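You operate a simulated robot arm through the tools that you are given. There is no shell and no other tool. Be economical: measure what you need, move in short steps, check, and stop when the job is done.

Carry out the task below with a simulated two-armed robot. There is one attempt and no reset: what you move stays moved.

## Task
Take the roller on the top of the sample table and put it away on the top of the workbench. Press the twist button three times. Put the green tag from the top of the packing table on the top of the fitting table and the orange tag on the orange wiper. Fetch the white filter and set it on the top of the cooling stand. Put the white wax ring from the top of the board stand on the top of the parts bench. Take the cone on the top of the board stand and put it away on the cone shelf of the tall rack. Put two of the lint wads from the top of the board stand on the low shelf of the packing table. Take the nozzle from the top of the board stand and leave it on top of the empty cartridge. Put the yellow cloth from the top of the collector cabinet on the white plate. Push the winder three gate shut. Open the winder one gate. Any order will do. Set down upright: cone, nozzle.

The check looks at the end state, three seconds after you hand in, the way a careful person would. Anything else that was tipped, shoved, dropped, spilled or broken makes it a failure. Flat cloth is picked up by pressing the open fingertips on it (5 to 10 N) and closing them slowly along it; thin cloth reads only 2 to 8 mm in the jaws.

## Robot
Two 7-joint arms with two-finger parallel grippers on one trunk, on a base that drives. Base frame: it is fixed to the floor where the robot stands at the start and does not move with it; the origin is under the middle of the robot, x ahead of it, y to its left, z up. Readings come in m, rad, newtons and seconds.
The left shoulder is at the start at [-0.082, 0.119, 0.851], the right one opposite. With the tool pointing down near the work surface each hand reaches from about 0.18 to 0.6 m from the robot's upright axis, wherever it stands, measured 20 degrees to its own side. Places, roughly: cloth [-2, -7, 0.75]; cone [-1.5, -5, 0.75]; cone shelf of the tall rack [-0.9, -9.6, 0.9]; empty cartridge (5x5x9 cm) [-1.8, -4.7, 0.8]; lint wad (6x5x4 cm) [-1.6, -4.7, 0.8]; low shelf of the packing table [-1.6, -3.5, 0.2]; nozzle [-1.75, -5, 0.75]; orange wiper (8x8x2 cm) [-1.8, -2.8, 0.9]; roller (5x5x5 cm) [0.5, 0.1, 0.9]; tag [-1.5, -2.5, 0.75]; top of the cooling stand [-1.5, -1.1, 0.8]; top of the fitting table [0.7, -5.4, 0.8]; top of the parts bench [0.7, -3.9, 0.9]; top of the workbench [0.6, -7, 0.9]; twist button [0.5, -1.4, 0.9]; wax ring [-1.25, -4.75, 0.75]; white filter (7x7x5 cm) [-1.5, -3.9, 0.9]; white plate (13x13x2 cm) [-2.2, -7.2, 0.9]; winder one gate [-4.2, -7.7, 0.8]; winder three gate [-4.2, -6.8, 0.8]. Payload 3.43 kg a hand.
Tool frame (each hand has its own): the origin (TCP) lies between the finger pads and is the grasp point; the fingertips stand 0.03 m ahead of it; z points along the fingers, y is the line along which they close. Largest opening 0.094 m; finger width 0.028, thickness 0.01; the body of the gripper, 0.05 by 0.096 m, starts 0.055 m behind the TCP.
Orientation is told as [roll, pitch, yaw] about the base's x, y, z axes, in that order, counted from this pose: with the fingers straight down and closing along the base's y, the tool's x points along the base's -x, its y along +y and its z along -z.

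## Interface
- The arms move only by the tool step_arm. It takes "left_commands", "right_commands" or both (then of equal length, played together; a hand with none holds still); each is a list that holds one entry, the list of rows, each a list of 7 numbers: the shift along the tool's x, y, z in m, then the turn, a rotation vector about the tool's x, y, z in rad, then the opening in per cent of the stroke, from 0 (shut) to 100 (fully open). In form: [[[dx, dy, dz, ax, ay, az, hand], ...]]. A call has 1 to 10 rows; each row is the pose to reach, as a shift and turn from the pose commanded when the call began, along the tool's axes at that moment. A row lasts 0.2 s, in which the tool goes at most 0.05 m and 0.15 rad; a call with a longer step from one row to the next is refused whole, and so is a gripper value outside its range. A pose out of reach is approached as far as the arm can. The call stops where the force on the tool passes 40 N (or 10 N more than at its start, if that is more) or the arm is blocked; 0.2 s more then pass. The fingers move at their own pace (about 0.153 m/s each) and stop on an object; they squeeze with about 28 N. The grip force told is the motor's: it shows also when the fingers shut on nothing. Time passes only in rows, and 0.2 s behind the last, so rows that repeat a pose let the fingers close. The reply holds the time, the measured pose of the TCP, the force on the tool along the base axes, the opening and the grip force, in the units named above and with some noise, with the torque about the TCP (base axes, N m) and any sound that the robot's microphone picked up.
- Cameras (640 x 400 px; columns grow to the right, rows downward): "scene" is now at [0.0306, 0.0047, 1.5544]; the picture's right is [0.06, -1.00, 0.00], its down [-0.78, -0.04, -0.62] and it looks along [0.62, 0.03, -0.78] (base axes); focal length 269 px, centre (320, 200). "left" rides on the left gripper at [0.076, -0.014, -0.103] in its tool frame; the picture's right is [0.18, 0.98, 0.00], its down [-0.75, 0.14, -0.64] and it looks along [-0.63, 0.12, 0.77] (tool axes); focal length 243 px, centre (320, 200). "right" rides on the right gripper at [0.076, 0.014, -0.102] in its tool frame; the picture's right is [-0.18, 0.98, 0.00], its down [-0.75, -0.14, -0.64] and it looks along [-0.63, -0.12, 0.77] (tool axes); focal length 243 px, centre (320, 200). There is no depth. A picture from a camera that has moved, and an enlarged one, comes with that camera's place and axes in the base frame and with its lens.
- get_image(camera): a new picture of that camera. No time passes.
- move_column(by): slides the trunk up (or, below 0, down) by that many m; the arms and the scene camera ride with it, the base frame stays. It gives what a move gives, with no picture.
- base_move(legs): drives the robot by 1 to 6 legs, each [ahead, left, turn to the left] in m, m and rad, along the robot's own axes; the way and the turn of a leg run together, so that a leg with both is an arc; at most 1.5 m and 3.142 rad a leg. The arms and the cameras ride along, it lands a little off, and it stops where it bumps. It gives what a move gives.
- aim_head(pan, tilt): turns the head with the scene camera to pan (to the left, within 2.496 rad either way) and tilt (down, from -0.506 to 1.204), counted from straight ahead of the robot. It gives what a move gives.
- inspect(camera, box): a new picture of the part [left, top, right, bottom] of that camera's present view, enlarged. No time passes.
- finish_job(): hands the job in; it is judged then, once.

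Go step by step. Nothing tells you exact positions but the pictures and the camera data: compare them with the known pose of the tool, close in by small moves and look again before you grip or let go. The budget is 556 turns and 356 pictures, counting those below and the enlarged ones. Unless the task says otherwise, let go and move clear before handing in.

The tools are called after "Emit:" by a JSON object that holds its "name" and its "arguments". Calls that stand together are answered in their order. step_arm: Moves the arms, as the interface text tells. Its arguments: {"type":"object","properties":{"left_commands":{"type":"array","items":{"type":"array","items":{"type":"array","items":{"type":"number"}}}},"right_commands":{"type":"array","items":{"type":"array","items":{"type":"array","items":{"type":"number"}}}}},"required":[]} The other tools are called the same way: move_column (by) slides the trunk up or down; base_move (legs) drives the base; aim_head (pan, tilt) turns the head that bears the scene camera; get_image (camera) takes a picture; inspect (camera, box) takes an enlarged picture of a part of a camera's view; finish_job () hands the job in.

At the start:

```text
t: 0.0
left_eef_pos: [0.249, 0.1608, 1.2064]
left_tool_rot: [0.002, 0.0, 0.001]
left_ft_force: [0.2, -0.5, 0.1]
left_wrist_torque: [0.01, -0.03, 0.0]
left_finger_gap: 0.0939
left_finger_force: 0.1
right_eef_pos: [0.2868, -0.0753, 1.1597]
right_tool_rot: [0.001, 0.0, 0.001]
right_ft_force: [-0.3, 0.4, -0.3]
right_wrist_torque: [0.03, 0.0, 0.0]
right_finger_gap: 0.0941
right_finger_force: 0.1
trunk travel left (down, up): [-0.275, 0.06]
robot x, y, heading: [0.0012, 0.0006, 0.001]
head pan, tilt: [0.056, 0.901]
```

scene: 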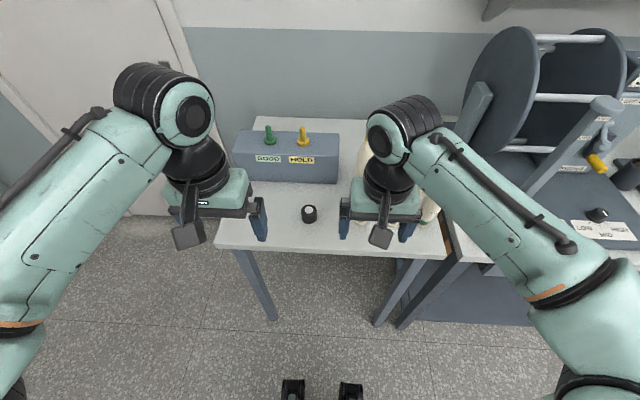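
right: 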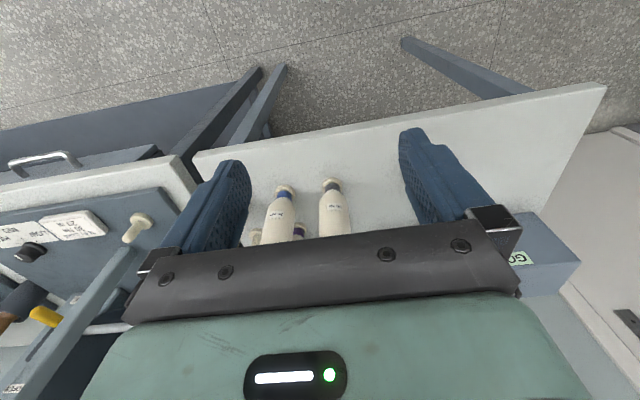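
left: 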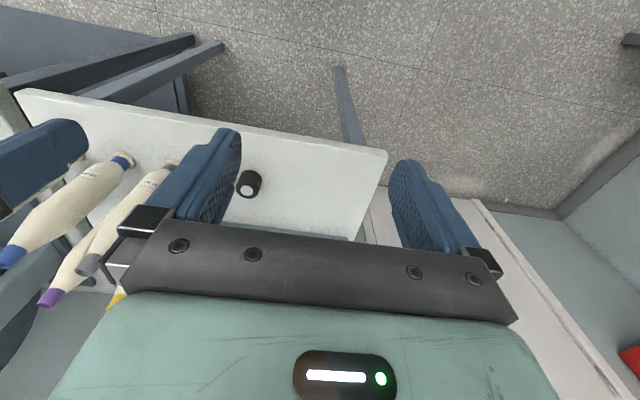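

I see a small black cylinder on the sample table near [0.5, 0.06, 0.9], with bottles to its right. I'll look closer before reaching.

Emit:
{"name": "inspect", "arguments": {"camera": "scene", "box": [220, 100, 460, 260]}}

Emit:
{"name": "inspect", "arguments": {"camera": "left", "box": [160, 100, 400, 250]}}

```text
2.50 times, centred on (340, 180) of scene
camera zoom: at [0.0306, 0.0047, 1.5544], right [0.06, -1.0, 0.0], down [-0.78, -0.04, -0.62], along [0.62, 0.03, -0.78], focal length 672 px, centre (270, 250)
```

zoom: 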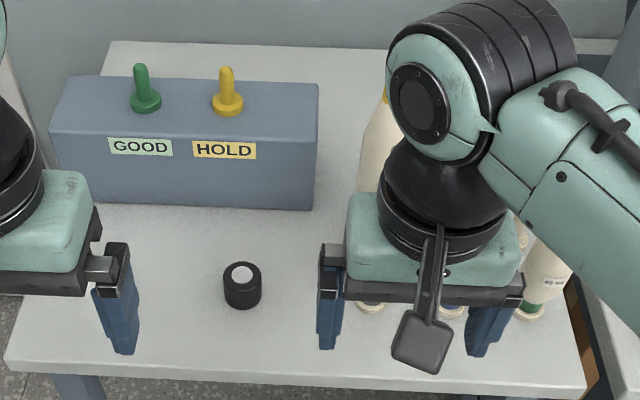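

```text
2.67 times, centred on (280, 175) of left
camera zoom: at [0.173, 0.1455, 1.3093], right [-0.18, 0.98, 0.0], down [0.75, 0.14, 0.64], along [0.63, 0.12, -0.77], focal length 647 px, centre (427, 267)
```

zoom: 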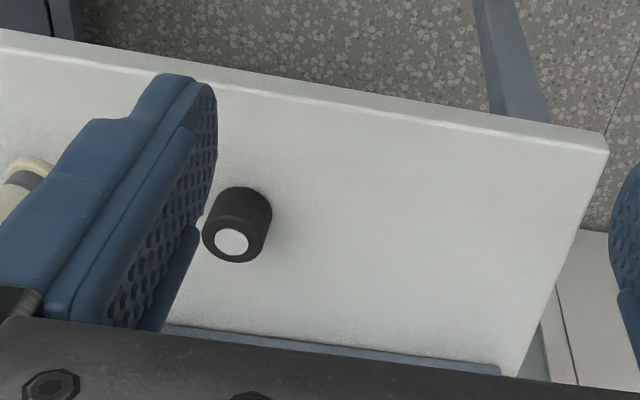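

The roller's top is near [0.486, 0.059, 0.93], from two views. I'll swing the right hand aside a little and bring the left hand over the roller.

Emit:
{"name": "step_arm", "arguments": {"left_commands": [[[-0.04, -0.017, 0, 0, 0, 0, 100], [-0.08, -0.034, 0, 0, 0, 0, 100], [-0.12, -0.051, 0, 0, 0, 0, 100], [-0.16, -0.068, 0, 0, 0, 0, 100], [-0.2, -0.085, 0, 0, 0, 0, 100], [-0.237, -0.102, 0, 0, 0, 0, 100], [-0.237, -0.102, 0.05, 0, 0, 0, 100], [-0.237, -0.102, 0.1, 0, 0, 0, 100], [-0.237, -0.102, 0.15, 0, 0, 0, 100], [-0.237, -0.102, 0.19, 0, 0, 0, 100]]], "right_commands": [[[0, -0.04, 0, 0, 0, 0, 100], [0.02, -0.08, 0, 0, 0, 0, 100], [0.04, -0.12, 0, 0, 0, 0, 100], [0.04, -0.12, 0, 0, 0, 0, 100], [0.04, -0.12, 0, 0, 0, 0, 100], [0.04, -0.12, 0, 0, 0, 0, 100], [0.04, -0.12, 0, 0, 0, 0, 100], [0.04, -0.12, 0, 0, 0, 0, 100], [0.04, -0.12, 0, 0, 0, 0, 100], [0.04, -0.12, 0, 0, 0, 0, 100]]]}}

Emit:
{"name": "get_image", "arguments": {"camera": "left"}}

Emit:
{"name": "get_image", "arguments": {"camera": "scene"}}

```text
t: 2.2
left_eef_pos: [0.4861, 0.0589, 1.016]
left_tool_rot: [-0.003, -0.001, 0.0]
left_ft_force: [-0.2, 0.7, -0.7]
left_wrist_torque: [0.01, -0.01, -0.01]
left_finger_gap: 0.0942
left_finger_force: 0.0
left hand out of reach, approached as far as the arm can: row 4, 5, 6, 7, 8
right_eef_pos: [0.2464, -0.1953, 1.1603]
right_tool_rot: [0.0, 0.001, 0.001]
right_ft_force: [-0.8, 0.1, -1.1]
right_wrist_torque: [-0.01, -0.02, -0.02]
right_finger_gap: 0.0941
right_finger_force: 0.0
trunk travel left (down, up): [-0.275, 0.06]
robot x, y, heading: [0.0008, 0.0002, 0.003]
head pan, tilt: [0.056, 0.901]
```

```text
350 pictures are left
camera left: at [0.4088, 0.0447, 1.1196], right [-0.18, 0.98, 0.0], down [0.75, 0.14, 0.64], along [0.63, 0.12, -0.77], focal length 243 px, centre (320, 200)
```

left: 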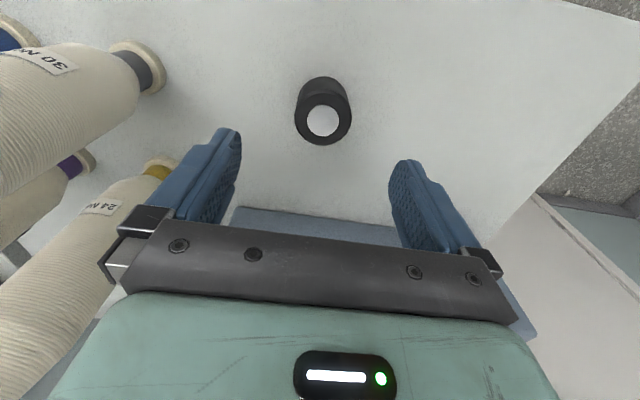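

```text
349 pictures are left
camera scene: at [0.0297, 0.0052, 1.5544], right [0.06, -1.0, 0.0], down [-0.78, -0.04, -0.62], along [0.62, 0.03, -0.78], focal length 269 px, centre (320, 200)
```

scene: 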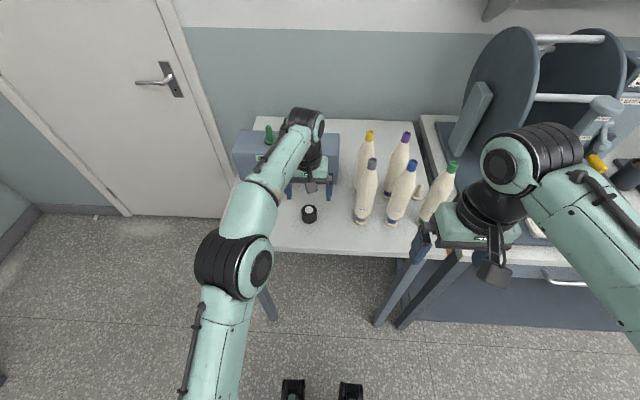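

The hand is centred over the roller, which stands upright. I'll go down and grip it.

Emit:
{"name": "step_arm", "arguments": {"left_commands": [[[0.002, 0.002, 0.03, 0, 0, 0, 100], [0.002, 0.002, 0.06, 0, 0, 0, 100], [0.002, 0.002, 0.085, 0, 0, 0, 100], [0.002, 0.002, 0.1, 0, 0, 0, 100], [0.002, 0.002, 0.1, 0, 0, 0, 40], [0.002, 0.002, 0.1, 0, 0, 0, 20], [0.002, 0.002, 0.1, 0, 0, 0, 20], [0.002, 0.002, 0.1, 0, 0, 0, 20]]]}}

Emit:
{"name": "get_image", "arguments": {"camera": "left"}}

```text
t: 3.2
left_eef_pos: [0.4845, 0.0614, 0.9299]
left_tool_rot: [-0.003, -0.011, 0.001]
left_ft_force: [-11.8, 1.3, 15.5]
left_wrist_torque: [0.78, 0.62, 0.63]
left_finger_gap: 0.0941
left_finger_force: 0.2
right_eef_pos: [0.2448, -0.1967, 1.1609]
right_tool_rot: [-0.001, -0.001, 0.0]
right_ft_force: [0.8, 0.3, -0.5]
right_wrist_torque: [-0.02, -0.01, -0.02]
right_finger_gap: 0.0942
right_finger_force: 0.1
trunk travel left (down, up): [-0.275, 0.06]
robot x, y, heading: [0.0003, -0.0021, -0.001]
head pan, tilt: [0.056, 0.901]
stopped in row 4 (left hand): the force on the tool passed its limit at 50 N (the readings are from after the stop); the commanded pose is now the measured one
```

```text
348 pictures are left
camera left: at [0.4061, 0.0456, 1.0322], right [-0.19, 0.98, 0.0], down [0.75, 0.14, 0.65], along [0.64, 0.12, -0.76], focal length 243 px, centre (320, 200)
```

left: 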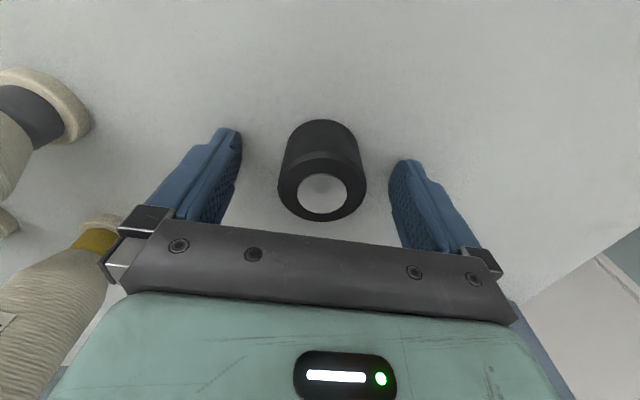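

The fingertips touched the table top (about 0.898 m), and the roller is between the fingers. I'll lift a few mm, shift slightly back and close.

Emit:
{"name": "step_arm", "arguments": {"left_commands": [[[0.002, 0.001, -0.006, 0, 0.01, 0, 100], [0.004, 0.001, -0.008, 0, 0.01, 0, 60], [0.004, 0.001, -0.008, 0, 0.01, 0, 20], [0.004, 0.001, -0.008, 0, 0.01, 0, 20], [0.004, 0.001, -0.008, 0, 0.01, 0, 20]]]}}

```text
t: 4.4
left_eef_pos: [0.482, 0.0621, 0.9358]
left_tool_rot: [-0.002, -0.003, 0.0]
left_ft_force: [-0.3, 0.3, -0.8]
left_wrist_torque: [0.0, -0.02, 0.02]
left_finger_gap: 0.0441
left_finger_force: 28.4
right_eef_pos: [0.2464, -0.1958, 1.1601]
right_tool_rot: [-0.001, 0.0, 0.0]
right_ft_force: [0.6, -0.3, 0.5]
right_wrist_torque: [0.01, -0.07, -0.03]
right_finger_gap: 0.0941
right_finger_force: 0.2
trunk travel left (down, up): [-0.275, 0.06]
robot x, y, heading: [0.0008, -0.0006, 0.002]
head pan, tilt: [0.056, 0.901]
```

The roller is held (44 mm). I'll lift it and pull the hand back for driving.

Emit:
{"name": "step_arm", "arguments": {"left_commands": [[[0, 0, -0.05, 0, 0, 0, 20], [0, 0, -0.1, 0, 0, 0, 20], [0.04, 0.02, -0.12, 0, 0, 0, 20], [0.08, 0.04, -0.14, 0, 0, 0, 20], [0.12, 0.06, -0.16, 0, 0, 0, 20], [0.16, 0.08, -0.18, 0, 0, 0, 20], [0.2, 0.1, -0.2, 0, 0, 0, 20], [0.22, 0.1, -0.22, 0, 0, 0, 20]]]}}

Emit:
{"name": "aim_head", "arguments": {"pan": -1.0, "tilt": 0.5}}

Emit:
{"name": "get_image", "arguments": {"camera": "scene"}}

```text
t: 6.2
left_eef_pos: [0.2622, 0.1618, 1.1547]
left_tool_rot: [-0.002, -0.002, 0.001]
left_ft_force: [-0.4, 0.3, 0.0]
left_wrist_torque: [-0.01, -0.02, 0.02]
left_finger_gap: 0.0438
left_finger_force: 27.3
right_eef_pos: [0.2465, -0.196, 1.1602]
right_tool_rot: [0.0, 0.001, -0.001]
right_ft_force: [0.1, -0.4, 1.3]
right_wrist_torque: [-0.02, -0.03, -0.02]
right_finger_gap: 0.0941
right_finger_force: 0.0
trunk travel left (down, up): [-0.275, 0.06]
robot x, y, heading: [-0.002, 0.002, 0.002]
head pan, tilt: [0.056, 0.901]
```

```text
t: 7.5
left_eef_pos: [0.2632, 0.1615, 1.1546]
left_tool_rot: [-0.001, -0.001, 0.001]
left_ft_force: [0.0, 0.5, -0.7]
left_wrist_torque: [0.01, 0.01, 0.03]
left_finger_gap: 0.0437
left_finger_force: 28.4
right_eef_pos: [0.2455, -0.1958, 1.1605]
right_tool_rot: [0.0, 0.0, -0.002]
right_ft_force: [0.2, 0.3, 0.0]
right_wrist_torque: [0.04, 0.0, -0.02]
right_finger_gap: 0.094
right_finger_force: 0.0
trunk travel left (down, up): [-0.275, 0.06]
robot x, y, heading: [-0.0012, 0.0008, -0.005]
head pan, tilt: [-1.0, 0.499]
```

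```text
347 pictures are left
camera scene: at [0.0045, -0.0759, 1.5882], right [-0.84, -0.54, 0.0], down [-0.26, 0.4, -0.88], along [0.47, -0.74, -0.48], focal length 269 px, centre (320, 200)
```

scene: 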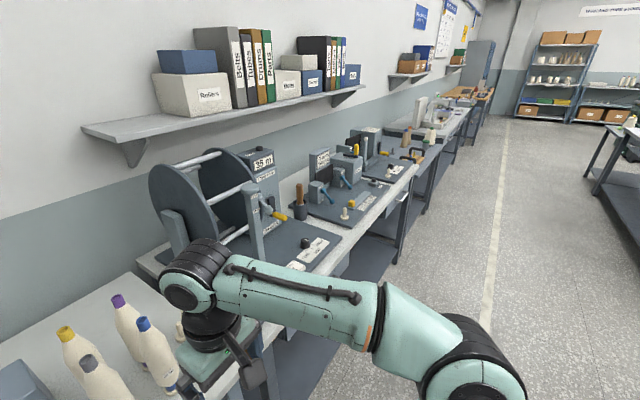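

An aisle runs along -y with benches on the +x side. I'll back off and move to the twist button near y=-1.4.

Emit:
{"name": "base_move", "arguments": {"legs": [[-0.25, 0, 0], [0, -1.4, 0]]}}

Emit:
{"name": "aim_head", "arguments": {"pan": 0.0, "tilt": 0.6}}

Emit:
{"name": "get_image", "arguments": {"camera": "scene"}}

```text
t: 21.4
left_eef_pos: [0.0104, -1.2404, 1.1553]
left_tool_rot: [-0.002, -0.001, -0.009]
left_ft_force: [0.3, 0.7, -0.8]
left_wrist_torque: [-0.02, 0.0, 0.02]
left_finger_gap: 0.0434
left_finger_force: 27.4
right_eef_pos: [-0.0089, -1.5985, 1.1598]
right_tool_rot: [-0.001, 0.0, -0.009]
right_ft_force: [0.2, 0.3, 0.3]
right_wrist_torque: [-0.02, 0.01, 0.02]
right_finger_gap: 0.0941
right_finger_force: 0.0
trunk travel left (down, up): [-0.275, 0.06]
robot x, y, heading: [-0.2566, -1.401, -0.011]
head pan, tilt: [-1.0, 0.499]
```

```text
t: 22.6
left_eef_pos: [0.01, -1.2395, 1.1544]
left_tool_rot: [-0.004, -0.001, -0.009]
left_ft_force: [-0.4, -0.2, -0.3]
left_wrist_torque: [0.03, 0.01, 0.01]
left_finger_gap: 0.0435
left_finger_force: 27.6
right_eef_pos: [-0.0086, -1.5984, 1.1602]
right_tool_rot: [-0.001, 0.0, -0.008]
right_ft_force: [0.2, -0.1, -0.2]
right_wrist_torque: [0.01, -0.04, 0.0]
right_finger_gap: 0.094
right_finger_force: 0.1
trunk travel left (down, up): [-0.275, 0.06]
robot x, y, heading: [-0.2496, -1.4014, -0.009]
head pan, tilt: [0.0, 0.6]
```

```text
346 pictures are left
camera scene: at [-0.2102, -1.3999, 1.5792], right [-0.01, -1.0, 0.0], down [-0.56, 0.01, -0.83], along [0.83, -0.01, -0.56], focal length 269 px, centre (320, 200)
```

scene: 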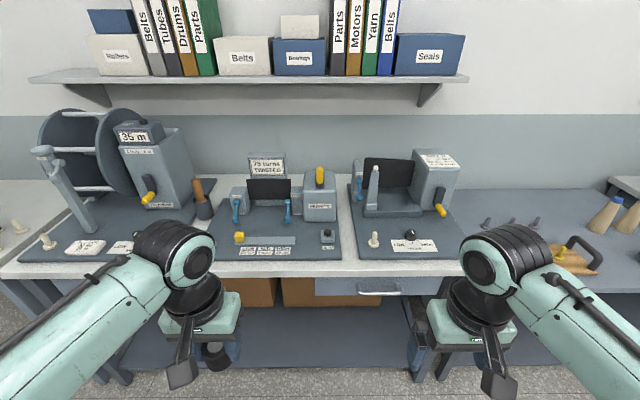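

Emit:
{"name": "inspect", "arguments": {"camera": "scene", "box": [200, 140, 360, 270]}}

Emit:
{"name": "inspect", "arguments": {"camera": "scene", "box": [340, 140, 500, 270]}}

```text
3.08 times, centred on (280, 205) of scene
camera zoom: at [-0.2102, -1.3999, 1.5792], right [-0.01, -1.0, 0.0], down [-0.56, 0.01, -0.83], along [0.83, -0.01, -0.56], focal length 826 px, centre (443, 185)
```

zoom: 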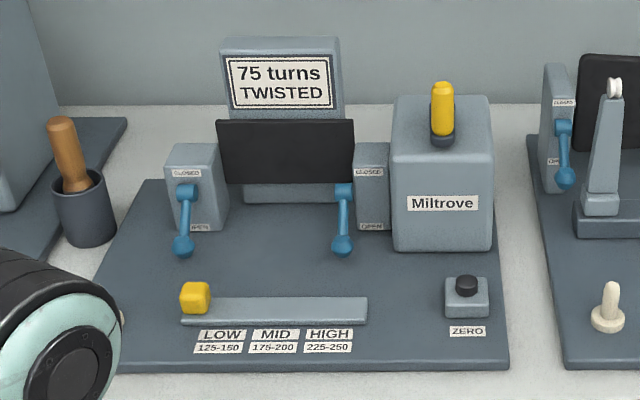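

```text
3.08 times, centred on (420, 205) of scene
camera zoom: at [-0.2102, -1.3999, 1.5792], right [-0.01, -1.0, 0.0], down [-0.56, 0.01, -0.83], along [0.83, -0.01, -0.56], focal length 826 px, centre (12, 185)
```

zoom: 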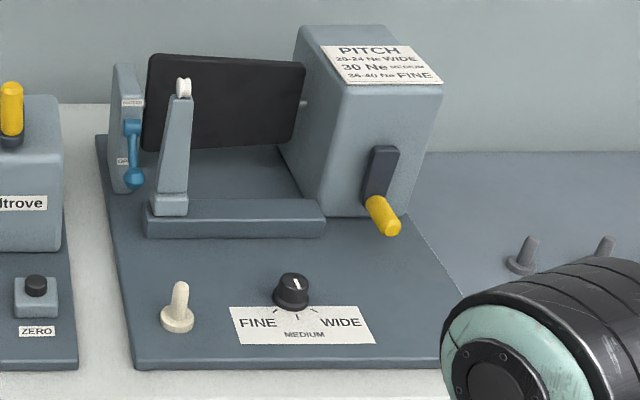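

The "ZERO" black button on the twister (75 turns TWISTED) sits near [0.527, -1.436, 0.94]; that matches the twist button. I'll drive up to it with the right hand in line.

Emit:
{"name": "base_move", "arguments": {"legs": [[0.22, 0.12, 0]]}}

Emit:
{"name": "aim_head", "arguments": {"pan": -0.3, "tilt": 0.9}}

Emit:
{"name": "get_image", "arguments": {"camera": "scene"}}

Emit:
{"name": "get_image", "arguments": {"camera": "right"}}

```text
t: 24.5
left_eef_pos: [0.2318, -1.1232, 1.154]
left_tool_rot: [-0.002, -0.001, -0.008]
left_ft_force: [0.6, 0.1, -1.0]
left_wrist_torque: [0.01, -0.01, 0.0]
left_finger_gap: 0.0432
left_finger_force: 28.0
right_eef_pos: [0.2119, -1.4806, 1.1604]
right_tool_rot: [-0.001, 0.001, -0.009]
right_ft_force: [0.5, -0.1, 0.1]
right_wrist_torque: [-0.01, 0.05, -0.02]
right_finger_gap: 0.0941
right_finger_force: 0.0
trunk travel left (down, up): [-0.275, 0.06]
robot x, y, heading: [-0.0344, -1.2812, -0.015]
head pan, tilt: [0.0, 0.6]
```

```text
t: 25.3
left_eef_pos: [0.2308, -1.1231, 1.1543]
left_tool_rot: [0.0, -0.003, -0.011]
left_ft_force: [-0.1, 0.5, -2.0]
left_wrist_torque: [0.0, 0.0, -0.01]
left_finger_gap: 0.0434
left_finger_force: 27.8
right_eef_pos: [0.2105, -1.4815, 1.1614]
right_tool_rot: [-0.001, 0.001, -0.01]
right_ft_force: [0.0, 0.4, -0.6]
right_wrist_torque: [0.01, -0.02, 0.02]
right_finger_gap: 0.0938
right_finger_force: 0.0
trunk travel left (down, up): [-0.275, 0.06]
robot x, y, heading: [-0.0317, -1.2859, -0.01]
head pan, tilt: [-0.3, 0.901]
```

```text
343 pictures are left
camera scene: at [-0.0058, -1.3049, 1.5544], right [-0.3, -0.95, 0.0], down [-0.75, 0.24, -0.62], along [0.59, -0.19, -0.78], focal length 269 px, centre (320, 200)
```

scene: 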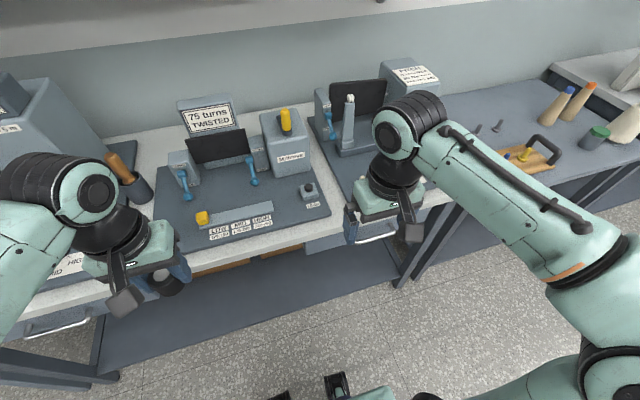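

```text
342 pictures are left
camera right: at [0.1359, -1.4661, 1.2638], right [0.19, 0.98, 0.0], down [0.75, -0.15, 0.64], along [0.63, -0.12, -0.77], focal length 243 px, centre (320, 200)
```

right: 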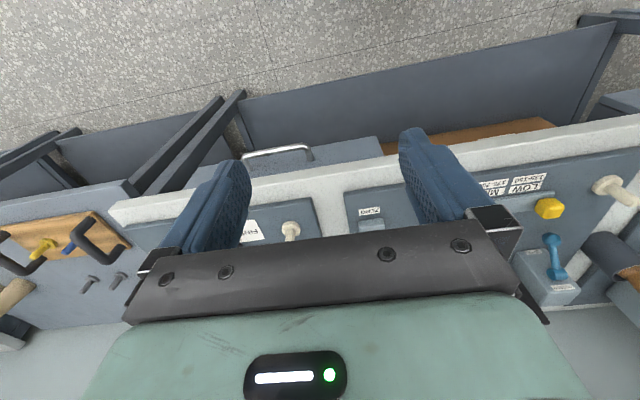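

The button is in view from the head at about [0.515, -1.44]. I'll bring the closed right hand near, a little behind it and high, to measure with the wrist camera.

Emit:
{"name": "step_arm", "arguments": {"right_commands": [[[-0.04, 0.006, 0, 0, 0, 0, 50], [-0.08, 0.012, 0, 0, 0, 0, 0], [-0.12, 0.018, 0.01, 0, 0, 0, 0], [-0.16, 0.024, 0.02, 0, 0, 0, 0], [-0.2, 0.03, 0.04, 0, 0, 0, 0], [-0.24, 0.04, 0.06, 0, 0, 0, 0]]]}}

Emit:
{"name": "get_image", "arguments": {"camera": "right"}}

Emit:
{"name": "inspect", "arguments": {"camera": "scene", "box": [240, 100, 400, 200]}}

```text
t: 26.7
left_eef_pos: [0.2327, -1.1229, 1.1543]
left_tool_rot: [-0.003, -0.002, -0.011]
left_ft_force: [0.4, 0.0, -0.4]
left_wrist_torque: [-0.01, 0.04, 0.01]
left_finger_gap: 0.0433
left_finger_force: 27.8
right_eef_pos: [0.4501, -1.443, 1.0975]
right_tool_rot: [0.0, 0.0, -0.009]
right_ft_force: [0.4, 0.5, 0.0]
right_wrist_torque: [0.01, 0.0, -0.04]
right_finger_gap: 0.0
right_finger_force: 27.7
trunk travel left (down, up): [-0.275, 0.06]
robot x, y, heading: [-0.034, -1.2837, -0.012]
head pan, tilt: [-0.3, 0.901]
```

```text
341 pictures are left
camera right: at [0.3749, -1.428, 1.2016], right [0.19, 0.98, 0.0], down [0.75, -0.15, 0.64], along [0.63, -0.12, -0.77], focal length 243 px, centre (320, 200)
```

right: 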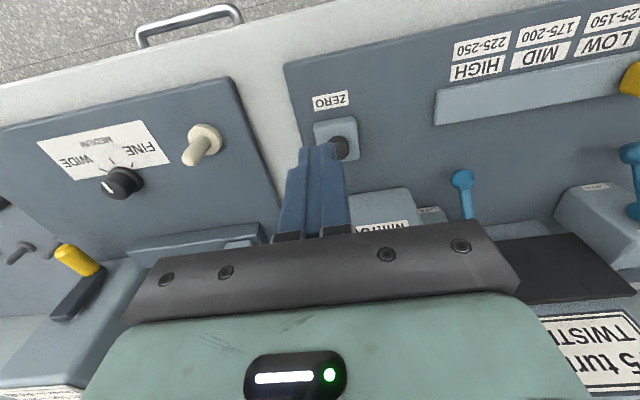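

```text
4.00 times, centred on (320, 150) of scene
camera zoom: at [-0.0034, -1.3039, 1.5544], right [-0.3, -0.95, 0.0], down [-0.75, 0.24, -0.62], along [0.59, -0.19, -0.78], focal length 1074 px, centre (320, 400)
```

zoom: 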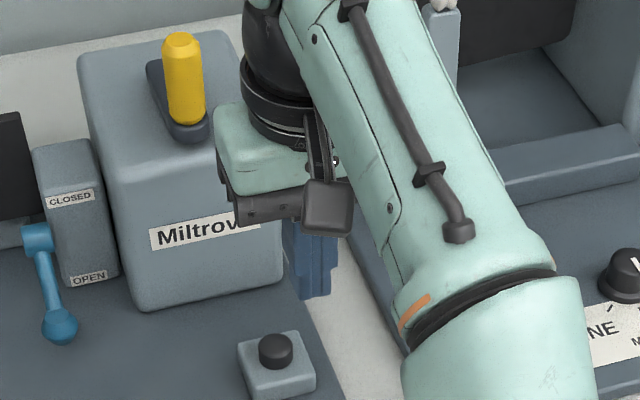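

The button top triangulates to about [0.504, -1.433, 0.955]. I'll hover just above it and check.

Emit:
{"name": "step_arm", "arguments": {"right_commands": [[[-0.03, 0.005, 0.03, 0, 0, 0, 0], [-0.055, 0.01, 0.055, 0, 0, 0, 0], [-0.055, 0.01, 0.085, 0, 0, 0, 0]]]}}

Emit:
{"name": "inspect", "arguments": {"camera": "right", "box": [240, 80, 440, 240]}}

Emit:
{"name": "inspect", "arguments": {"camera": "scene", "box": [240, 130, 400, 230]}}

```text
t: 27.5
left_eef_pos: [0.2299, -1.1243, 1.1549]
left_tool_rot: [-0.002, -0.001, -0.008]
left_ft_force: [-0.6, 0.1, -0.8]
left_wrist_torque: [0.0, -0.01, 0.02]
left_finger_gap: 0.0434
left_finger_force: 28.5
right_eef_pos: [0.482, -1.4393, 1.0108]
right_tool_rot: [0.0, 0.0, -0.009]
right_ft_force: [0.6, 0.8, -0.4]
right_wrist_torque: [0.01, 0.01, 0.0]
right_finger_gap: 0.0
right_finger_force: 28.0
right hand out of reach, approached as far as the arm can: row 1, 2, 3
trunk travel left (down, up): [-0.275, 0.06]
robot x, y, heading: [-0.0317, -1.2824, -0.014]
head pan, tilt: [-0.3, 0.901]
```

```text
2.50 times, centred on (340, 160) of right
camera zoom: at [0.4058, -1.4237, 1.1143], right [0.19, 0.98, 0.0], down [0.75, -0.15, 0.64], along [0.63, -0.12, -0.77], focal length 606 px, centre (270, 300)
```

zoom: 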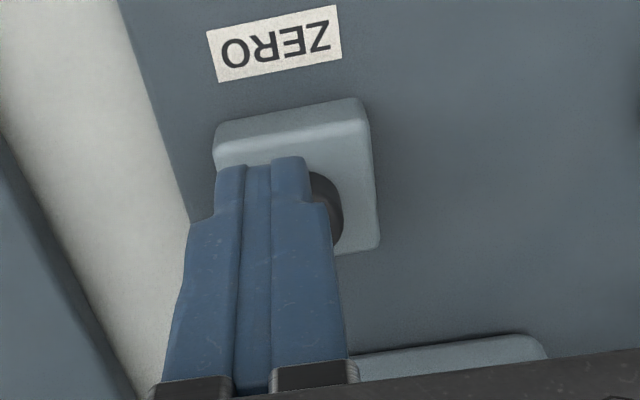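

```text
4.00 times, centred on (320, 180) of scene
camera zoom: at [-0.0062, -1.3057, 1.5544], right [-0.3, -0.95, 0.0], down [-0.75, 0.24, -0.62], along [0.59, -0.19, -0.78], focal length 1074 px, centre (320, 280)
```

zoom: 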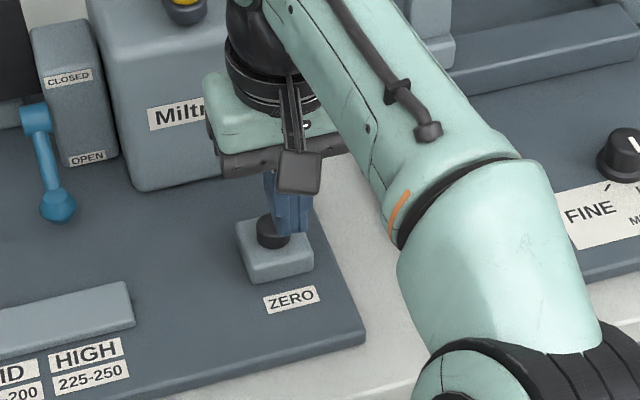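

The hand was a bit out of reach (x 0.482). I'll drive 7 cm ahead and then re-centre on the button.

Emit:
{"name": "base_move", "arguments": {"legs": [[0.07, 0, 0]]}}

Emit:
{"name": "step_arm", "arguments": {"right_commands": [[[0.035, 0.008, -0.01, 0, 0, 0, 0], [0.047, 0.008, -0.01, 0, 0, 0, 0]]]}}

Emit:
{"name": "inspect", "arguments": {"camera": "right", "box": [240, 80, 440, 240]}}

```text
t: 28.5
left_eef_pos: [0.3013, -1.1245, 1.1535]
left_tool_rot: [0.0, -0.002, -0.01]
left_ft_force: [-1.0, 0.3, -1.2]
left_wrist_torque: [-0.04, 0.03, -0.03]
left_finger_gap: 0.0433
left_finger_force: 27.8
right_eef_pos: [0.5507, -1.4387, 1.0107]
right_tool_rot: [0.001, 0.0, -0.011]
right_ft_force: [-0.2, -1.7, -0.3]
right_wrist_torque: [0.03, 0.05, 0.02]
right_finger_gap: 0.0
right_finger_force: 27.8
trunk travel left (down, up): [-0.275, 0.06]
robot x, y, heading: [0.0342, -1.2811, -0.008]
head pan, tilt: [-0.3, 0.901]
```

```text
t: 29.1
left_eef_pos: [0.3007, -1.1241, 1.1547]
left_tool_rot: [-0.002, -0.002, -0.011]
left_ft_force: [0.3, -0.6, -1.2]
left_wrist_torque: [0.02, 0.01, 0.0]
left_finger_gap: 0.0433
left_finger_force: 28.7
right_eef_pos: [0.5036, -1.4309, 1.0217]
right_tool_rot: [0.0, -0.001, -0.011]
right_ft_force: [-0.2, -0.1, 1.6]
right_wrist_torque: [-0.02, -0.01, 0.02]
right_finger_gap: 0.0002
right_finger_force: 28.2
trunk travel left (down, up): [-0.275, 0.06]
robot x, y, heading: [0.0356, -1.2823, -0.006]
head pan, tilt: [-0.3, 0.901]
```

```text
2.50 times, centred on (340, 160) of right
camera zoom: at [0.4282, -1.4161, 1.1241], right [0.2, 0.98, 0.0], down [0.75, -0.15, 0.64], along [0.63, -0.13, -0.77], focal length 606 px, centre (270, 300)
```

zoom: 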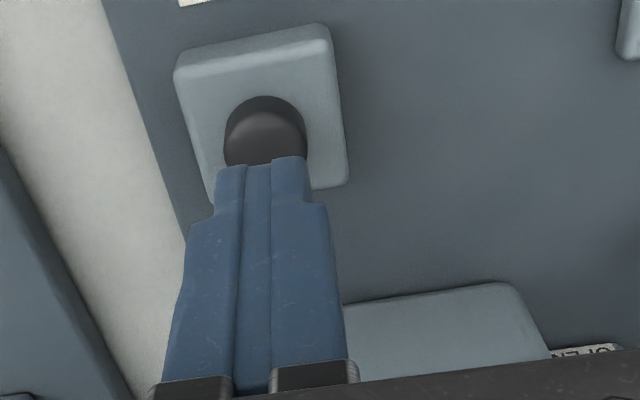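

The tips are right over the button. I'll press down slowly to find its travel.

Emit:
{"name": "step_arm", "arguments": {"right_commands": [[[-0.001, -0.002, 0.025, 0, 0, 0, 0], [-0.001, -0.002, 0.032, 0, 0, 0, 0], [-0.001, -0.002, 0.036, 0, 0, 0, 0], [-0.001, -0.002, 0.039, 0, 0, 0, 0], [-0.001, -0.002, 0.042, 0, 0, 0, 0], [-0.001, -0.002, 0.045, 0, 0, 0, 0]]]}}

```text
t: 30.5
left_eef_pos: [0.299, -1.1236, 1.1549]
left_tool_rot: [-0.001, -0.002, -0.01]
left_ft_force: [0.4, -0.7, -0.3]
left_wrist_torque: [-0.01, 0.0, 0.0]
left_finger_gap: 0.0435
left_finger_force: 27.9
right_eef_pos: [0.5044, -1.433, 0.9787]
right_tool_rot: [0.002, -0.007, -0.01]
right_ft_force: [0.9, -1.4, 13.0]
right_wrist_torque: [-0.08, -0.1, 0.05]
right_finger_gap: 0.0
right_finger_force: 27.6
trunk travel left (down, up): [-0.275, 0.06]
robot x, y, heading: [0.0375, -1.2863, -0.008]
head pan, tilt: [-0.3, 0.901]
heard: click
```

One click heard. I'll release and press again.

Emit:
{"name": "step_arm", "arguments": {"right_commands": [[[0, 0, -0.01, 0, 0, 0, 0], [0, 0, -0.02, 0, 0, 0, 0], [0, 0, -0.02, 0, 0, 0, 0], [0, 0, -0.02, 0, 0, 0, 0]]]}}

Emit:
{"name": "step_arm", "arguments": {"right_commands": [[[0, 0, 0.007, 0, 0, 0, 0], [0, 0, 0.011, 0, 0, 0, 0], [0, 0, 0.014, 0, 0, 0, 0], [0, 0, 0.017, 0, 0, 0, 0], [0, 0, 0.02, 0, 0, 0, 0]]]}}

Emit:
{"name": "step_arm", "arguments": {"right_commands": [[[0, 0, -0.01, 0, 0, 0, 0], [0, 0, -0.02, 0, 0, 0, 0], [0, 0, -0.02, 0, 0, 0, 0], [0, 0, -0.02, 0, 0, 0, 0]]]}}

```text
t: 31.5
left_eef_pos: [0.2998, -1.1247, 1.1544]
left_tool_rot: [-0.002, 0.0, -0.011]
left_ft_force: [0.2, 0.0, -1.1]
left_wrist_torque: [0.01, 0.02, -0.01]
left_finger_gap: 0.0434
left_finger_force: 27.6
right_eef_pos: [0.5048, -1.4342, 0.9968]
right_tool_rot: [-0.001, 0.0, -0.01]
right_ft_force: [0.2, 0.0, -1.0]
right_wrist_torque: [0.01, -0.01, 0.03]
right_finger_gap: 0.0001
right_finger_force: 27.9
trunk travel left (down, up): [-0.275, 0.06]
robot x, y, heading: [0.0362, -1.2836, -0.012]
head pan, tilt: [-0.3, 0.901]
```

```text
t: 32.7
left_eef_pos: [0.299, -1.1245, 1.1566]
left_tool_rot: [-0.003, -0.004, -0.01]
left_ft_force: [0.6, -0.8, -1.3]
left_wrist_torque: [0.0, 0.0, -0.02]
left_finger_gap: 0.0434
left_finger_force: 28.3
right_eef_pos: [0.505, -1.434, 0.9781]
right_tool_rot: [0.0, -0.005, -0.01]
right_ft_force: [-1.5, -1.0, 14.0]
right_wrist_torque: [-0.05, -0.06, 0.06]
right_finger_gap: 0.0002
right_finger_force: 27.9
trunk travel left (down, up): [-0.275, 0.06]
robot x, y, heading: [0.0345, -1.2826, -0.002]
head pan, tilt: [-0.3, 0.901]
heard: click
```

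```text
t: 33.7
left_eef_pos: [0.3004, -1.1243, 1.1552]
left_tool_rot: [-0.001, -0.001, -0.01]
left_ft_force: [-0.6, 0.0, -0.9]
left_wrist_torque: [-0.01, -0.01, -0.02]
left_finger_gap: 0.0433
left_finger_force: 28.1
right_eef_pos: [0.5047, -1.4324, 0.9966]
right_tool_rot: [-0.001, 0.001, -0.01]
right_ft_force: [-0.8, 0.3, 0.7]
right_wrist_torque: [0.03, 0.01, -0.01]
right_finger_gap: 0.0
right_finger_force: 28.3
trunk travel left (down, up): [-0.275, 0.06]
robot x, y, heading: [0.0367, -1.2816, -0.01]
head pan, tilt: [-0.3, 0.901]
```

Two clicks so far. Third press, then I'll lift the hand clear.

Emit:
{"name": "step_arm", "arguments": {"right_commands": [[[0, 0, 0.007, 0, 0, 0, 0], [0, 0, 0.011, 0, 0, 0, 0], [0, 0, 0.014, 0, 0, 0, 0], [0, 0, 0.017, 0, 0, 0, 0], [0, 0, 0.02, 0, 0, 0, 0]]]}}

Emit:
{"name": "step_arm", "arguments": {"right_commands": [[[0, 0, -0.02, 0, 0, 0, 0], [0, 0, -0.06, 0, 0, 0, 0], [0, 0, -0.1, 0, 0, 0, 0], [0.05, 0, -0.11, 0, 0, 0, 0], [0.1, 0, -0.12, 0, 0, 0, 0], [0.14, 0, -0.14, 0, 0, 0, 0], [0.18, 0, -0.16, 0, 0, 0, 0], [0.22, 0, -0.18, 0, 0, 0, 50], [0.22, 0, -0.18, 0, 0, 0, 100]]]}}

Emit:
{"name": "get_image", "arguments": {"camera": "scene"}}

```text
t: 34.9
left_eef_pos: [0.2998, -1.125, 1.1539]
left_tool_rot: [-0.001, -0.005, -0.01]
left_ft_force: [0.1, 0.2, 0.4]
left_wrist_torque: [0.03, 0.02, 0.0]
left_finger_gap: 0.0432
left_finger_force: 28.0
right_eef_pos: [0.5043, -1.433, 0.9775]
right_tool_rot: [0.002, -0.006, -0.01]
right_ft_force: [-3.3, -0.3, 12.8]
right_wrist_torque: [-0.04, -0.01, 0.06]
right_finger_gap: 0.0001
right_finger_force: 28.0
trunk travel left (down, up): [-0.275, 0.06]
robot x, y, heading: [0.0367, -1.283, -0.003]
head pan, tilt: [-0.3, 0.901]
heard: click
```

```text
refused: row 4 steps farther than a row can; nothing moved
```

```text
336 pictures are left
camera scene: at [0.0617, -1.3054, 1.5545], right [-0.31, -0.95, 0.0], down [-0.75, 0.24, -0.62], along [0.59, -0.19, -0.78], focal length 269 px, centre (320, 200)
```

scene: 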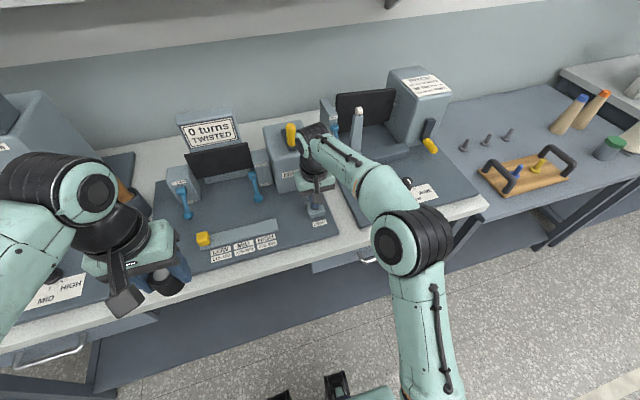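

Third click heard and the display reads 0. I'll retract the right hand and head for the workbench at y≈-7.

Emit:
{"name": "step_arm", "arguments": {"right_commands": [[[0, 0, -0.02, 0, 0, 0, 0], [0, 0, -0.06, 0, 0, 0, 0], [0, 0, -0.1, 0, 0, 0, 0], [0.045, 0, -0.11, 0, 0, 0, 0], [0.09, 0, -0.12, 0, 0, 0, 0], [0.13, 0, -0.14, 0, 0, 0, 0], [0.17, 0, -0.16, 0, 0, 0, 0], [0.21, 0, -0.18, 0, 0, 0, 50], [0.25, 0, -0.18, 0, 0, 0, 100]]]}}

Emit:
{"name": "base_move", "arguments": {"legs": [[-0.4, 0, 0.01], [0, -1.4, 0], [0, -1.4, 0], [0, -1.4, 0], [0, -1.35, 0]]}}

Emit:
{"name": "aim_head", "arguments": {"pan": 0, "tilt": 0.6}}

Emit:
{"name": "get_image", "arguments": {"camera": "scene"}}

```text
t: 36.9
left_eef_pos: [0.2989, -1.1246, 1.1546]
left_tool_rot: [-0.003, -0.003, -0.012]
left_ft_force: [-0.3, -0.6, 0.0]
left_wrist_torque: [-0.01, -0.05, 0.0]
left_finger_gap: 0.0432
left_finger_force: 28.1
right_eef_pos: [0.2519, -1.4305, 1.1554]
right_tool_rot: [-0.001, -0.002, -0.011]
right_ft_force: [0.0, 0.1, -1.0]
right_wrist_torque: [0.0, -0.02, 0.0]
right_finger_gap: 0.0939
right_finger_force: 0.2
trunk travel left (down, up): [-0.275, 0.06]
robot x, y, heading: [0.0365, -1.2804, -0.009]
head pan, tilt: [-0.3, 0.901]
```

```text
t: 87.1
left_eef_pos: [-0.158, -6.6649, 1.155]
left_tool_rot: [-0.001, -0.002, -0.02]
left_ft_force: [0.1, 0.4, -1.3]
left_wrist_torque: [0.01, -0.01, -0.01]
left_finger_gap: 0.0437
left_finger_force: 28.2
right_eef_pos: [-0.2068, -6.9713, 1.1571]
right_tool_rot: [0.0, 0.001, -0.019]
right_ft_force: [-0.8, -0.8, -0.5]
right_wrist_torque: [0.0, -0.01, 0.01]
right_finger_gap: 0.094
right_finger_force: 0.0
trunk travel left (down, up): [-0.275, 0.06]
robot x, y, heading: [-0.4231, -6.821, -0.018]
head pan, tilt: [-0.3, 0.901]
```

```text
t: 87.9
left_eef_pos: [-0.1581, -6.6653, 1.1547]
left_tool_rot: [-0.002, -0.002, -0.02]
left_ft_force: [0.9, -0.4, -0.1]
left_wrist_torque: [0.0, 0.01, -0.01]
left_finger_gap: 0.0433
left_finger_force: 27.7
right_eef_pos: [-0.2074, -6.9693, 1.1576]
right_tool_rot: [-0.001, 0.0, -0.018]
right_ft_force: [0.6, 0.5, 0.5]
right_wrist_torque: [-0.01, 0.02, 0.03]
right_finger_gap: 0.0941
right_finger_force: 0.0
trunk travel left (down, up): [-0.275, 0.06]
robot x, y, heading: [-0.4253, -6.8232, -0.014]
head pan, tilt: [0.0, 0.6]
```

```text
335 pictures are left
camera scene: at [-0.3803, -6.8222, 1.5791], right [-0.02, -1.0, 0.0], down [-0.57, 0.01, -0.82], along [0.82, -0.02, -0.57], focal length 269 px, centre (320, 200)
```

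scene: 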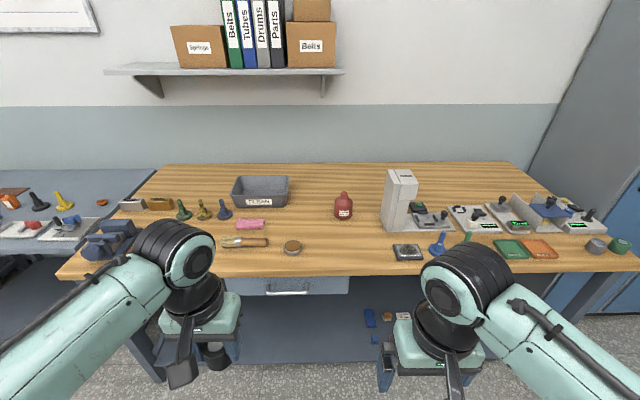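

The wooden workbench has a free patch at about [0.30, -6.94] between the small tin and the dark block. I'll drive up so the left hand can reach it.

Emit:
{"name": "base_move", "arguments": {"legs": [[0.2, -0.22, 0.015]]}}

Emit:
{"name": "aim_head", "arguments": {"pan": 0.15, "tilt": 0.9}}

Emit:
{"name": "get_image", "arguments": {"camera": "scene"}}

```text
t: 90.4
left_eef_pos: [0.0354, -6.8817, 1.1551]
left_tool_rot: [-0.002, -0.002, -0.005]
left_ft_force: [-0.7, 0.4, -1.1]
left_wrist_torque: [-0.01, 0.03, 0.02]
left_finger_gap: 0.0434
left_finger_force: 28.1
right_eef_pos: [-0.0082, -7.1878, 1.1563]
right_tool_rot: [0.0, 0.0, -0.004]
right_ft_force: [-0.2, 0.2, 1.0]
right_wrist_torque: [0.02, -0.02, -0.01]
right_finger_gap: 0.0945
right_finger_force: 0.0
trunk travel left (down, up): [-0.275, 0.06]
robot x, y, heading: [-0.2289, -7.042, -0.005]
head pan, tilt: [0.0, 0.6]
```

```text
t: 91.2
left_eef_pos: [0.0344, -6.8813, 1.1552]
left_tool_rot: [-0.002, -0.003, -0.003]
left_ft_force: [0.9, 0.3, -0.7]
left_wrist_torque: [-0.03, 0.03, -0.01]
left_finger_gap: 0.0434
left_finger_force: 28.2
right_eef_pos: [-0.009, -7.1878, 1.1567]
right_tool_rot: [0.0, 0.0, 0.0]
right_ft_force: [0.1, 0.1, 0.0]
right_wrist_torque: [-0.01, -0.03, -0.03]
right_finger_gap: 0.094
right_finger_force: 0.0
trunk travel left (down, up): [-0.275, 0.06]
robot x, y, heading: [-0.2275, -7.0405, 0.0]
head pan, tilt: [0.15, 0.901]
```

```text
334 pictures are left
camera scene: at [-0.1981, -7.031, 1.5544], right [0.15, -0.99, 0.0], down [-0.77, -0.11, -0.62], along [0.61, 0.09, -0.78], focal length 269 px, centre (320, 200)
```

scene: 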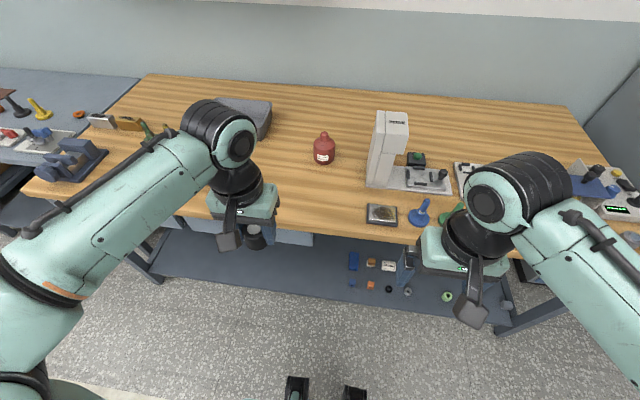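

I'll bring the roller over [0.31, -6.965] at z 1.0.

Emit:
{"name": "step_arm", "arguments": {"left_commands": [[[-0.04, -0.013, 0, 0, 0, 0, 20], [-0.08, -0.026, 0.01, 0, 0, 0, 20], [-0.12, -0.038, 0.03, 0, 0, 0, 20], [-0.16, -0.05, 0.05, 0, 0, 0, 20], [-0.2, -0.062, 0.07, 0, 0, 0, 20], [-0.24, -0.073, 0.09, 0, 0, 0, 20], [-0.275, -0.085, 0.12, 0, 0, 0, 20], [-0.275, -0.085, 0.155, 0, 0, 0, 20]]]}}

Emit:
{"name": "get_image", "arguments": {"camera": "left"}}

Emit:
{"name": "get_image", "arguments": {"camera": "scene"}}

```text
t: 93.0
left_eef_pos: [0.2886, -6.959, 1.0144]
left_tool_rot: [-0.001, -0.004, -0.002]
left_ft_force: [-0.2, -0.2, -1.3]
left_wrist_torque: [-0.02, 0.02, 0.02]
left_finger_gap: 0.0433
left_finger_force: 27.6
left hand out of reach, approached as far as the arm can: row 6, 7, 8
right_eef_pos: [-0.0091, -7.1872, 1.1579]
right_tool_rot: [-0.001, 0.0, -0.003]
right_ft_force: [-0.6, -0.5, -0.4]
right_wrist_torque: [0.04, -0.02, -0.01]
right_finger_gap: 0.0942
right_finger_force: 0.1
trunk travel left (down, up): [-0.275, 0.06]
robot x, y, heading: [-0.2295, -7.0424, -0.003]
head pan, tilt: [0.15, 0.901]
```

```text
333 pictures are left
camera left: at [0.2103, -6.9733, 1.117], right [-0.18, 0.98, 0.0], down [0.75, 0.14, 0.64], along [0.63, 0.11, -0.77], focal length 243 px, centre (320, 200)
```

left: 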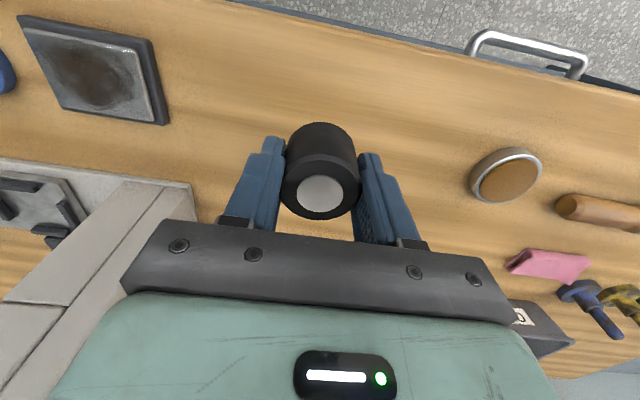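

```text
332 pictures are left
camera scene: at [-0.1984, -7.031, 1.5544], right [0.15, -0.99, 0.0], down [-0.78, -0.12, -0.62], along [0.61, 0.09, -0.78], focal length 269 px, centre (320, 200)
```

scene: 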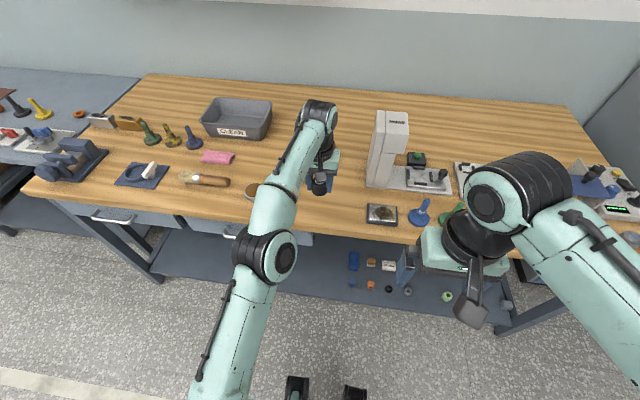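

The spot is clear. I'll lower the roller gently until it touches.

Emit:
{"name": "step_arm", "arguments": {"left_commands": [[[0, 0, 0.03, 0, 0, 0, 20], [0, 0, 0.055, 0, 0, 0, 20], [0, 0, 0.065, 0, 0, 0, 20], [0, 0, 0.07, 0, 0, 0, 20], [0, 0, 0.074, 0, 0, 0, 20]]]}}

```text
t: 94.2
left_eef_pos: [0.2879, -6.9595, 0.9391]
left_tool_rot: [-0.002, -0.001, -0.002]
left_ft_force: [-0.7, 0.9, -0.9]
left_wrist_torque: [-0.01, -0.03, 0.01]
left_finger_gap: 0.0432
left_finger_force: 28.1
right_eef_pos: [-0.0093, -7.1875, 1.1566]
right_tool_rot: [-0.001, 0.0, -0.003]
right_ft_force: [-0.6, 0.0, -0.5]
right_wrist_torque: [0.01, 0.01, -0.02]
right_finger_gap: 0.0944
right_finger_force: 0.0
trunk travel left (down, up): [-0.275, 0.06]
robot x, y, heading: [-0.2269, -7.0407, -0.004]
head pan, tilt: [0.15, 0.901]
```

Emit:
{"name": "step_arm", "arguments": {"left_commands": [[[0, 0, 0.003, 0, 0, 0, 20], [0, 0, 0.006, 0, 0, 0, 20], [0, 0, 0.009, 0, 0, 0, 20]]]}}

```text
t: 95.0
left_eef_pos: [0.288, -6.9597, 0.9312]
left_tool_rot: [-0.002, -0.002, -0.003]
left_ft_force: [0.8, -0.1, -0.8]
left_wrist_torque: [0.03, -0.01, -0.06]
left_finger_gap: 0.0431
left_finger_force: 28.3
right_eef_pos: [-0.0096, -7.1872, 1.1569]
right_tool_rot: [-0.001, -0.001, -0.006]
right_ft_force: [0.9, -0.1, -0.5]
right_wrist_torque: [-0.03, 0.03, 0.01]
right_finger_gap: 0.0939
right_finger_force: 0.1
trunk travel left (down, up): [-0.275, 0.06]
robot x, y, heading: [-0.2284, -7.0428, -0.006]
head pan, tilt: [0.15, 0.901]
```

Emit:
{"name": "step_arm", "arguments": {"left_commands": [[[0, 0, 0.004, 0, 0, 0, 20], [0, 0, 0.008, 0, 0, 0, 20], [0, 0, 0.012, 0, 0, 0, 20], [0, 0, 0.016, 0, 0, 0, 20]]]}}

Emit:
{"name": "get_image", "arguments": {"camera": "left"}}

```text
t: 96.0
left_eef_pos: [0.2877, -6.9596, 0.9148]
left_tool_rot: [-0.002, -0.005, -0.002]
left_ft_force: [-1.9, 0.3, 4.4]
left_wrist_torque: [0.02, -0.08, 0.02]
left_finger_gap: 0.0434
left_finger_force: 28.2
right_eef_pos: [-0.0093, -7.188, 1.157]
right_tool_rot: [0.0, 0.001, -0.002]
right_ft_force: [0.3, 1.0, 0.9]
right_wrist_torque: [-0.01, -0.01, 0.0]
right_finger_gap: 0.0939
right_finger_force: 0.0
trunk travel left (down, up): [-0.275, 0.06]
robot x, y, heading: [-0.227, -7.046, -0.003]
head pan, tilt: [0.15, 0.901]
```

```text
331 pictures are left
camera left: at [0.2104, -6.974, 1.0182], right [-0.18, 0.98, 0.0], down [0.75, 0.14, 0.65], along [0.64, 0.11, -0.76], focal length 243 px, centre (320, 200)
```

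left: 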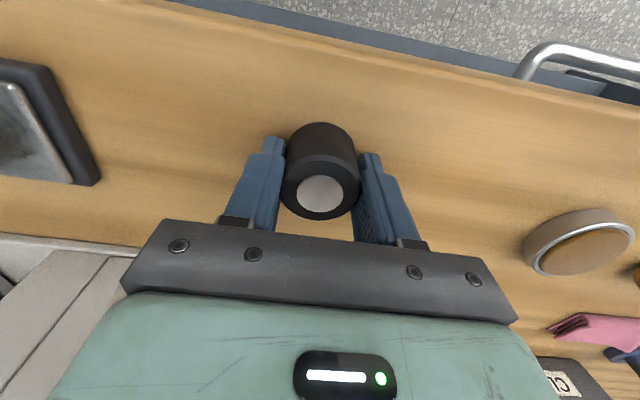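

Contact (4.4 N), table here is about 0.877. I'll open and lift straight up.

Emit:
{"name": "step_arm", "arguments": {"left_commands": [[[0, 0, 0, 0, 0, 0, 60], [0, 0, 0, 0, 0, 0, 90], [0, 0, 0, 0, 0, 0, 100], [0, 0, -0.05, 0, 0, 0, 100], [0, 0, -0.1, 0, 0, 0, 100], [0.02, 0, -0.14, 0, 0, 0, 100], [0.06, 0.03, -0.16, 0, 0, 0, 100], [0.1, 0.05, -0.18, 0, 0, 0, 100], [0.14, 0.08, -0.2, 0, 0, 0, 100], [0.17, 0.08, -0.22, 0, 0, 0, 100]]]}}

Emit:
{"name": "get_image", "arguments": {"camera": "left"}}

```text
refused: row 7 steps farther than a row can; nothing moved
```

```text
330 pictures are left
camera left: at [0.2104, -6.974, 1.0182], right [-0.18, 0.98, 0.0], down [0.75, 0.14, 0.65], along [0.64, 0.11, -0.76], focal length 243 px, centre (320, 200)
```

left: 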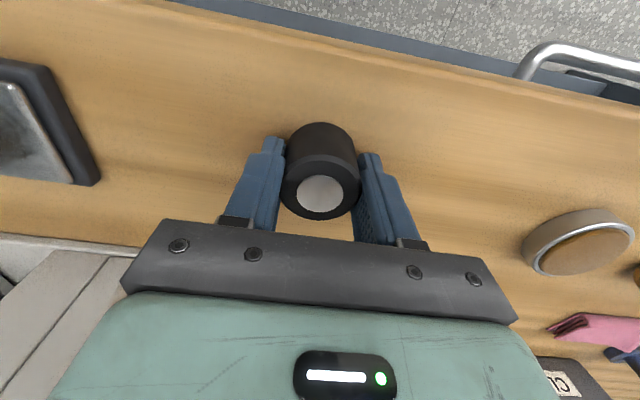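

One row was too long; I'll resend with shorter steps.

Emit:
{"name": "step_arm", "arguments": {"left_commands": [[[0, 0, 0, 0, 0, 0, 60], [0, 0, 0, 0, 0, 0, 90], [0, 0, 0, 0, 0, 0, 100], [0, 0, -0.05, 0, 0, 0, 100], [0, 0, -0.1, 0, 0, 0, 100], [0.01, 0, -0.14, 0, 0, 0, 100], [0.05, 0.01, -0.16, 0, 0, 0, 100], [0.09, 0.03, -0.18, 0, 0, 0, 100], [0.13, 0.05, -0.2, 0, 0, 0, 100], [0.17, 0.07, -0.21, 0, 0, 0, 100]]]}}

Emit:
{"name": "aim_head", "arguments": {"pan": 0.1, "tilt": 0.7}}

Emit:
{"name": "get_image", "arguments": {"camera": "scene"}}

```text
t: 98.2
left_eef_pos: [0.1156, -6.8875, 1.125]
left_tool_rot: [-0.002, -0.003, -0.004]
left_ft_force: [0.0, -0.1, 0.2]
left_wrist_torque: [0.03, 0.0, -0.02]
left_finger_gap: 0.0942
left_finger_force: 0.1
left hand out of reach, approached as far as the arm can: row 6
right_eef_pos: [-0.0102, -7.1878, 1.1573]
right_tool_rot: [0.001, -0.003, -0.001]
right_ft_force: [-0.5, -0.2, 0.1]
right_wrist_torque: [-0.04, -0.01, -0.01]
right_finger_gap: 0.094
right_finger_force: 0.1
trunk travel left (down, up): [-0.275, 0.06]
robot x, y, heading: [-0.2293, -7.0426, -0.002]
head pan, tilt: [0.15, 0.901]
```

```text
t: 99.0
left_eef_pos: [0.1179, -6.8877, 1.1245]
left_tool_rot: [-0.002, -0.001, -0.003]
left_ft_force: [0.6, -0.6, -0.7]
left_wrist_torque: [-0.03, 0.02, 0.0]
left_finger_gap: 0.094
left_finger_force: 0.1
right_eef_pos: [-0.0091, -7.1867, 1.1557]
right_tool_rot: [0.0, 0.0, -0.004]
right_ft_force: [1.2, 0.4, 0.6]
right_wrist_torque: [0.02, 0.02, -0.02]
right_finger_gap: 0.0941
right_finger_force: 0.1
trunk travel left (down, up): [-0.275, 0.06]
robot x, y, heading: [-0.2231, -7.0441, -0.005]
head pan, tilt: [0.099, 0.7]
```

```text
329 pictures are left
camera scene: at [-0.1881, -7.034, 1.5705], right [0.1, -1.0, 0.0], down [-0.64, -0.06, -0.76], along [0.76, 0.07, -0.64], focal length 269 px, centre (320, 200)
```

scene: 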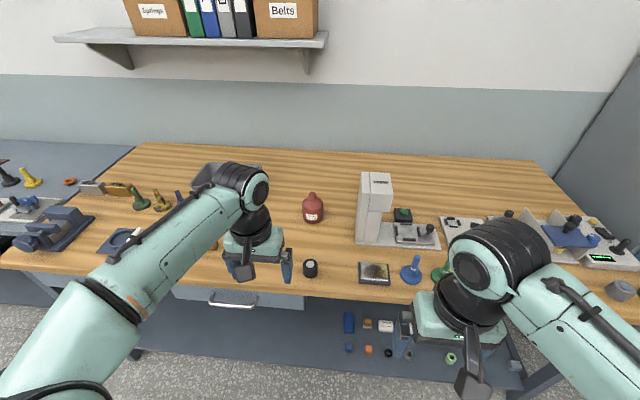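

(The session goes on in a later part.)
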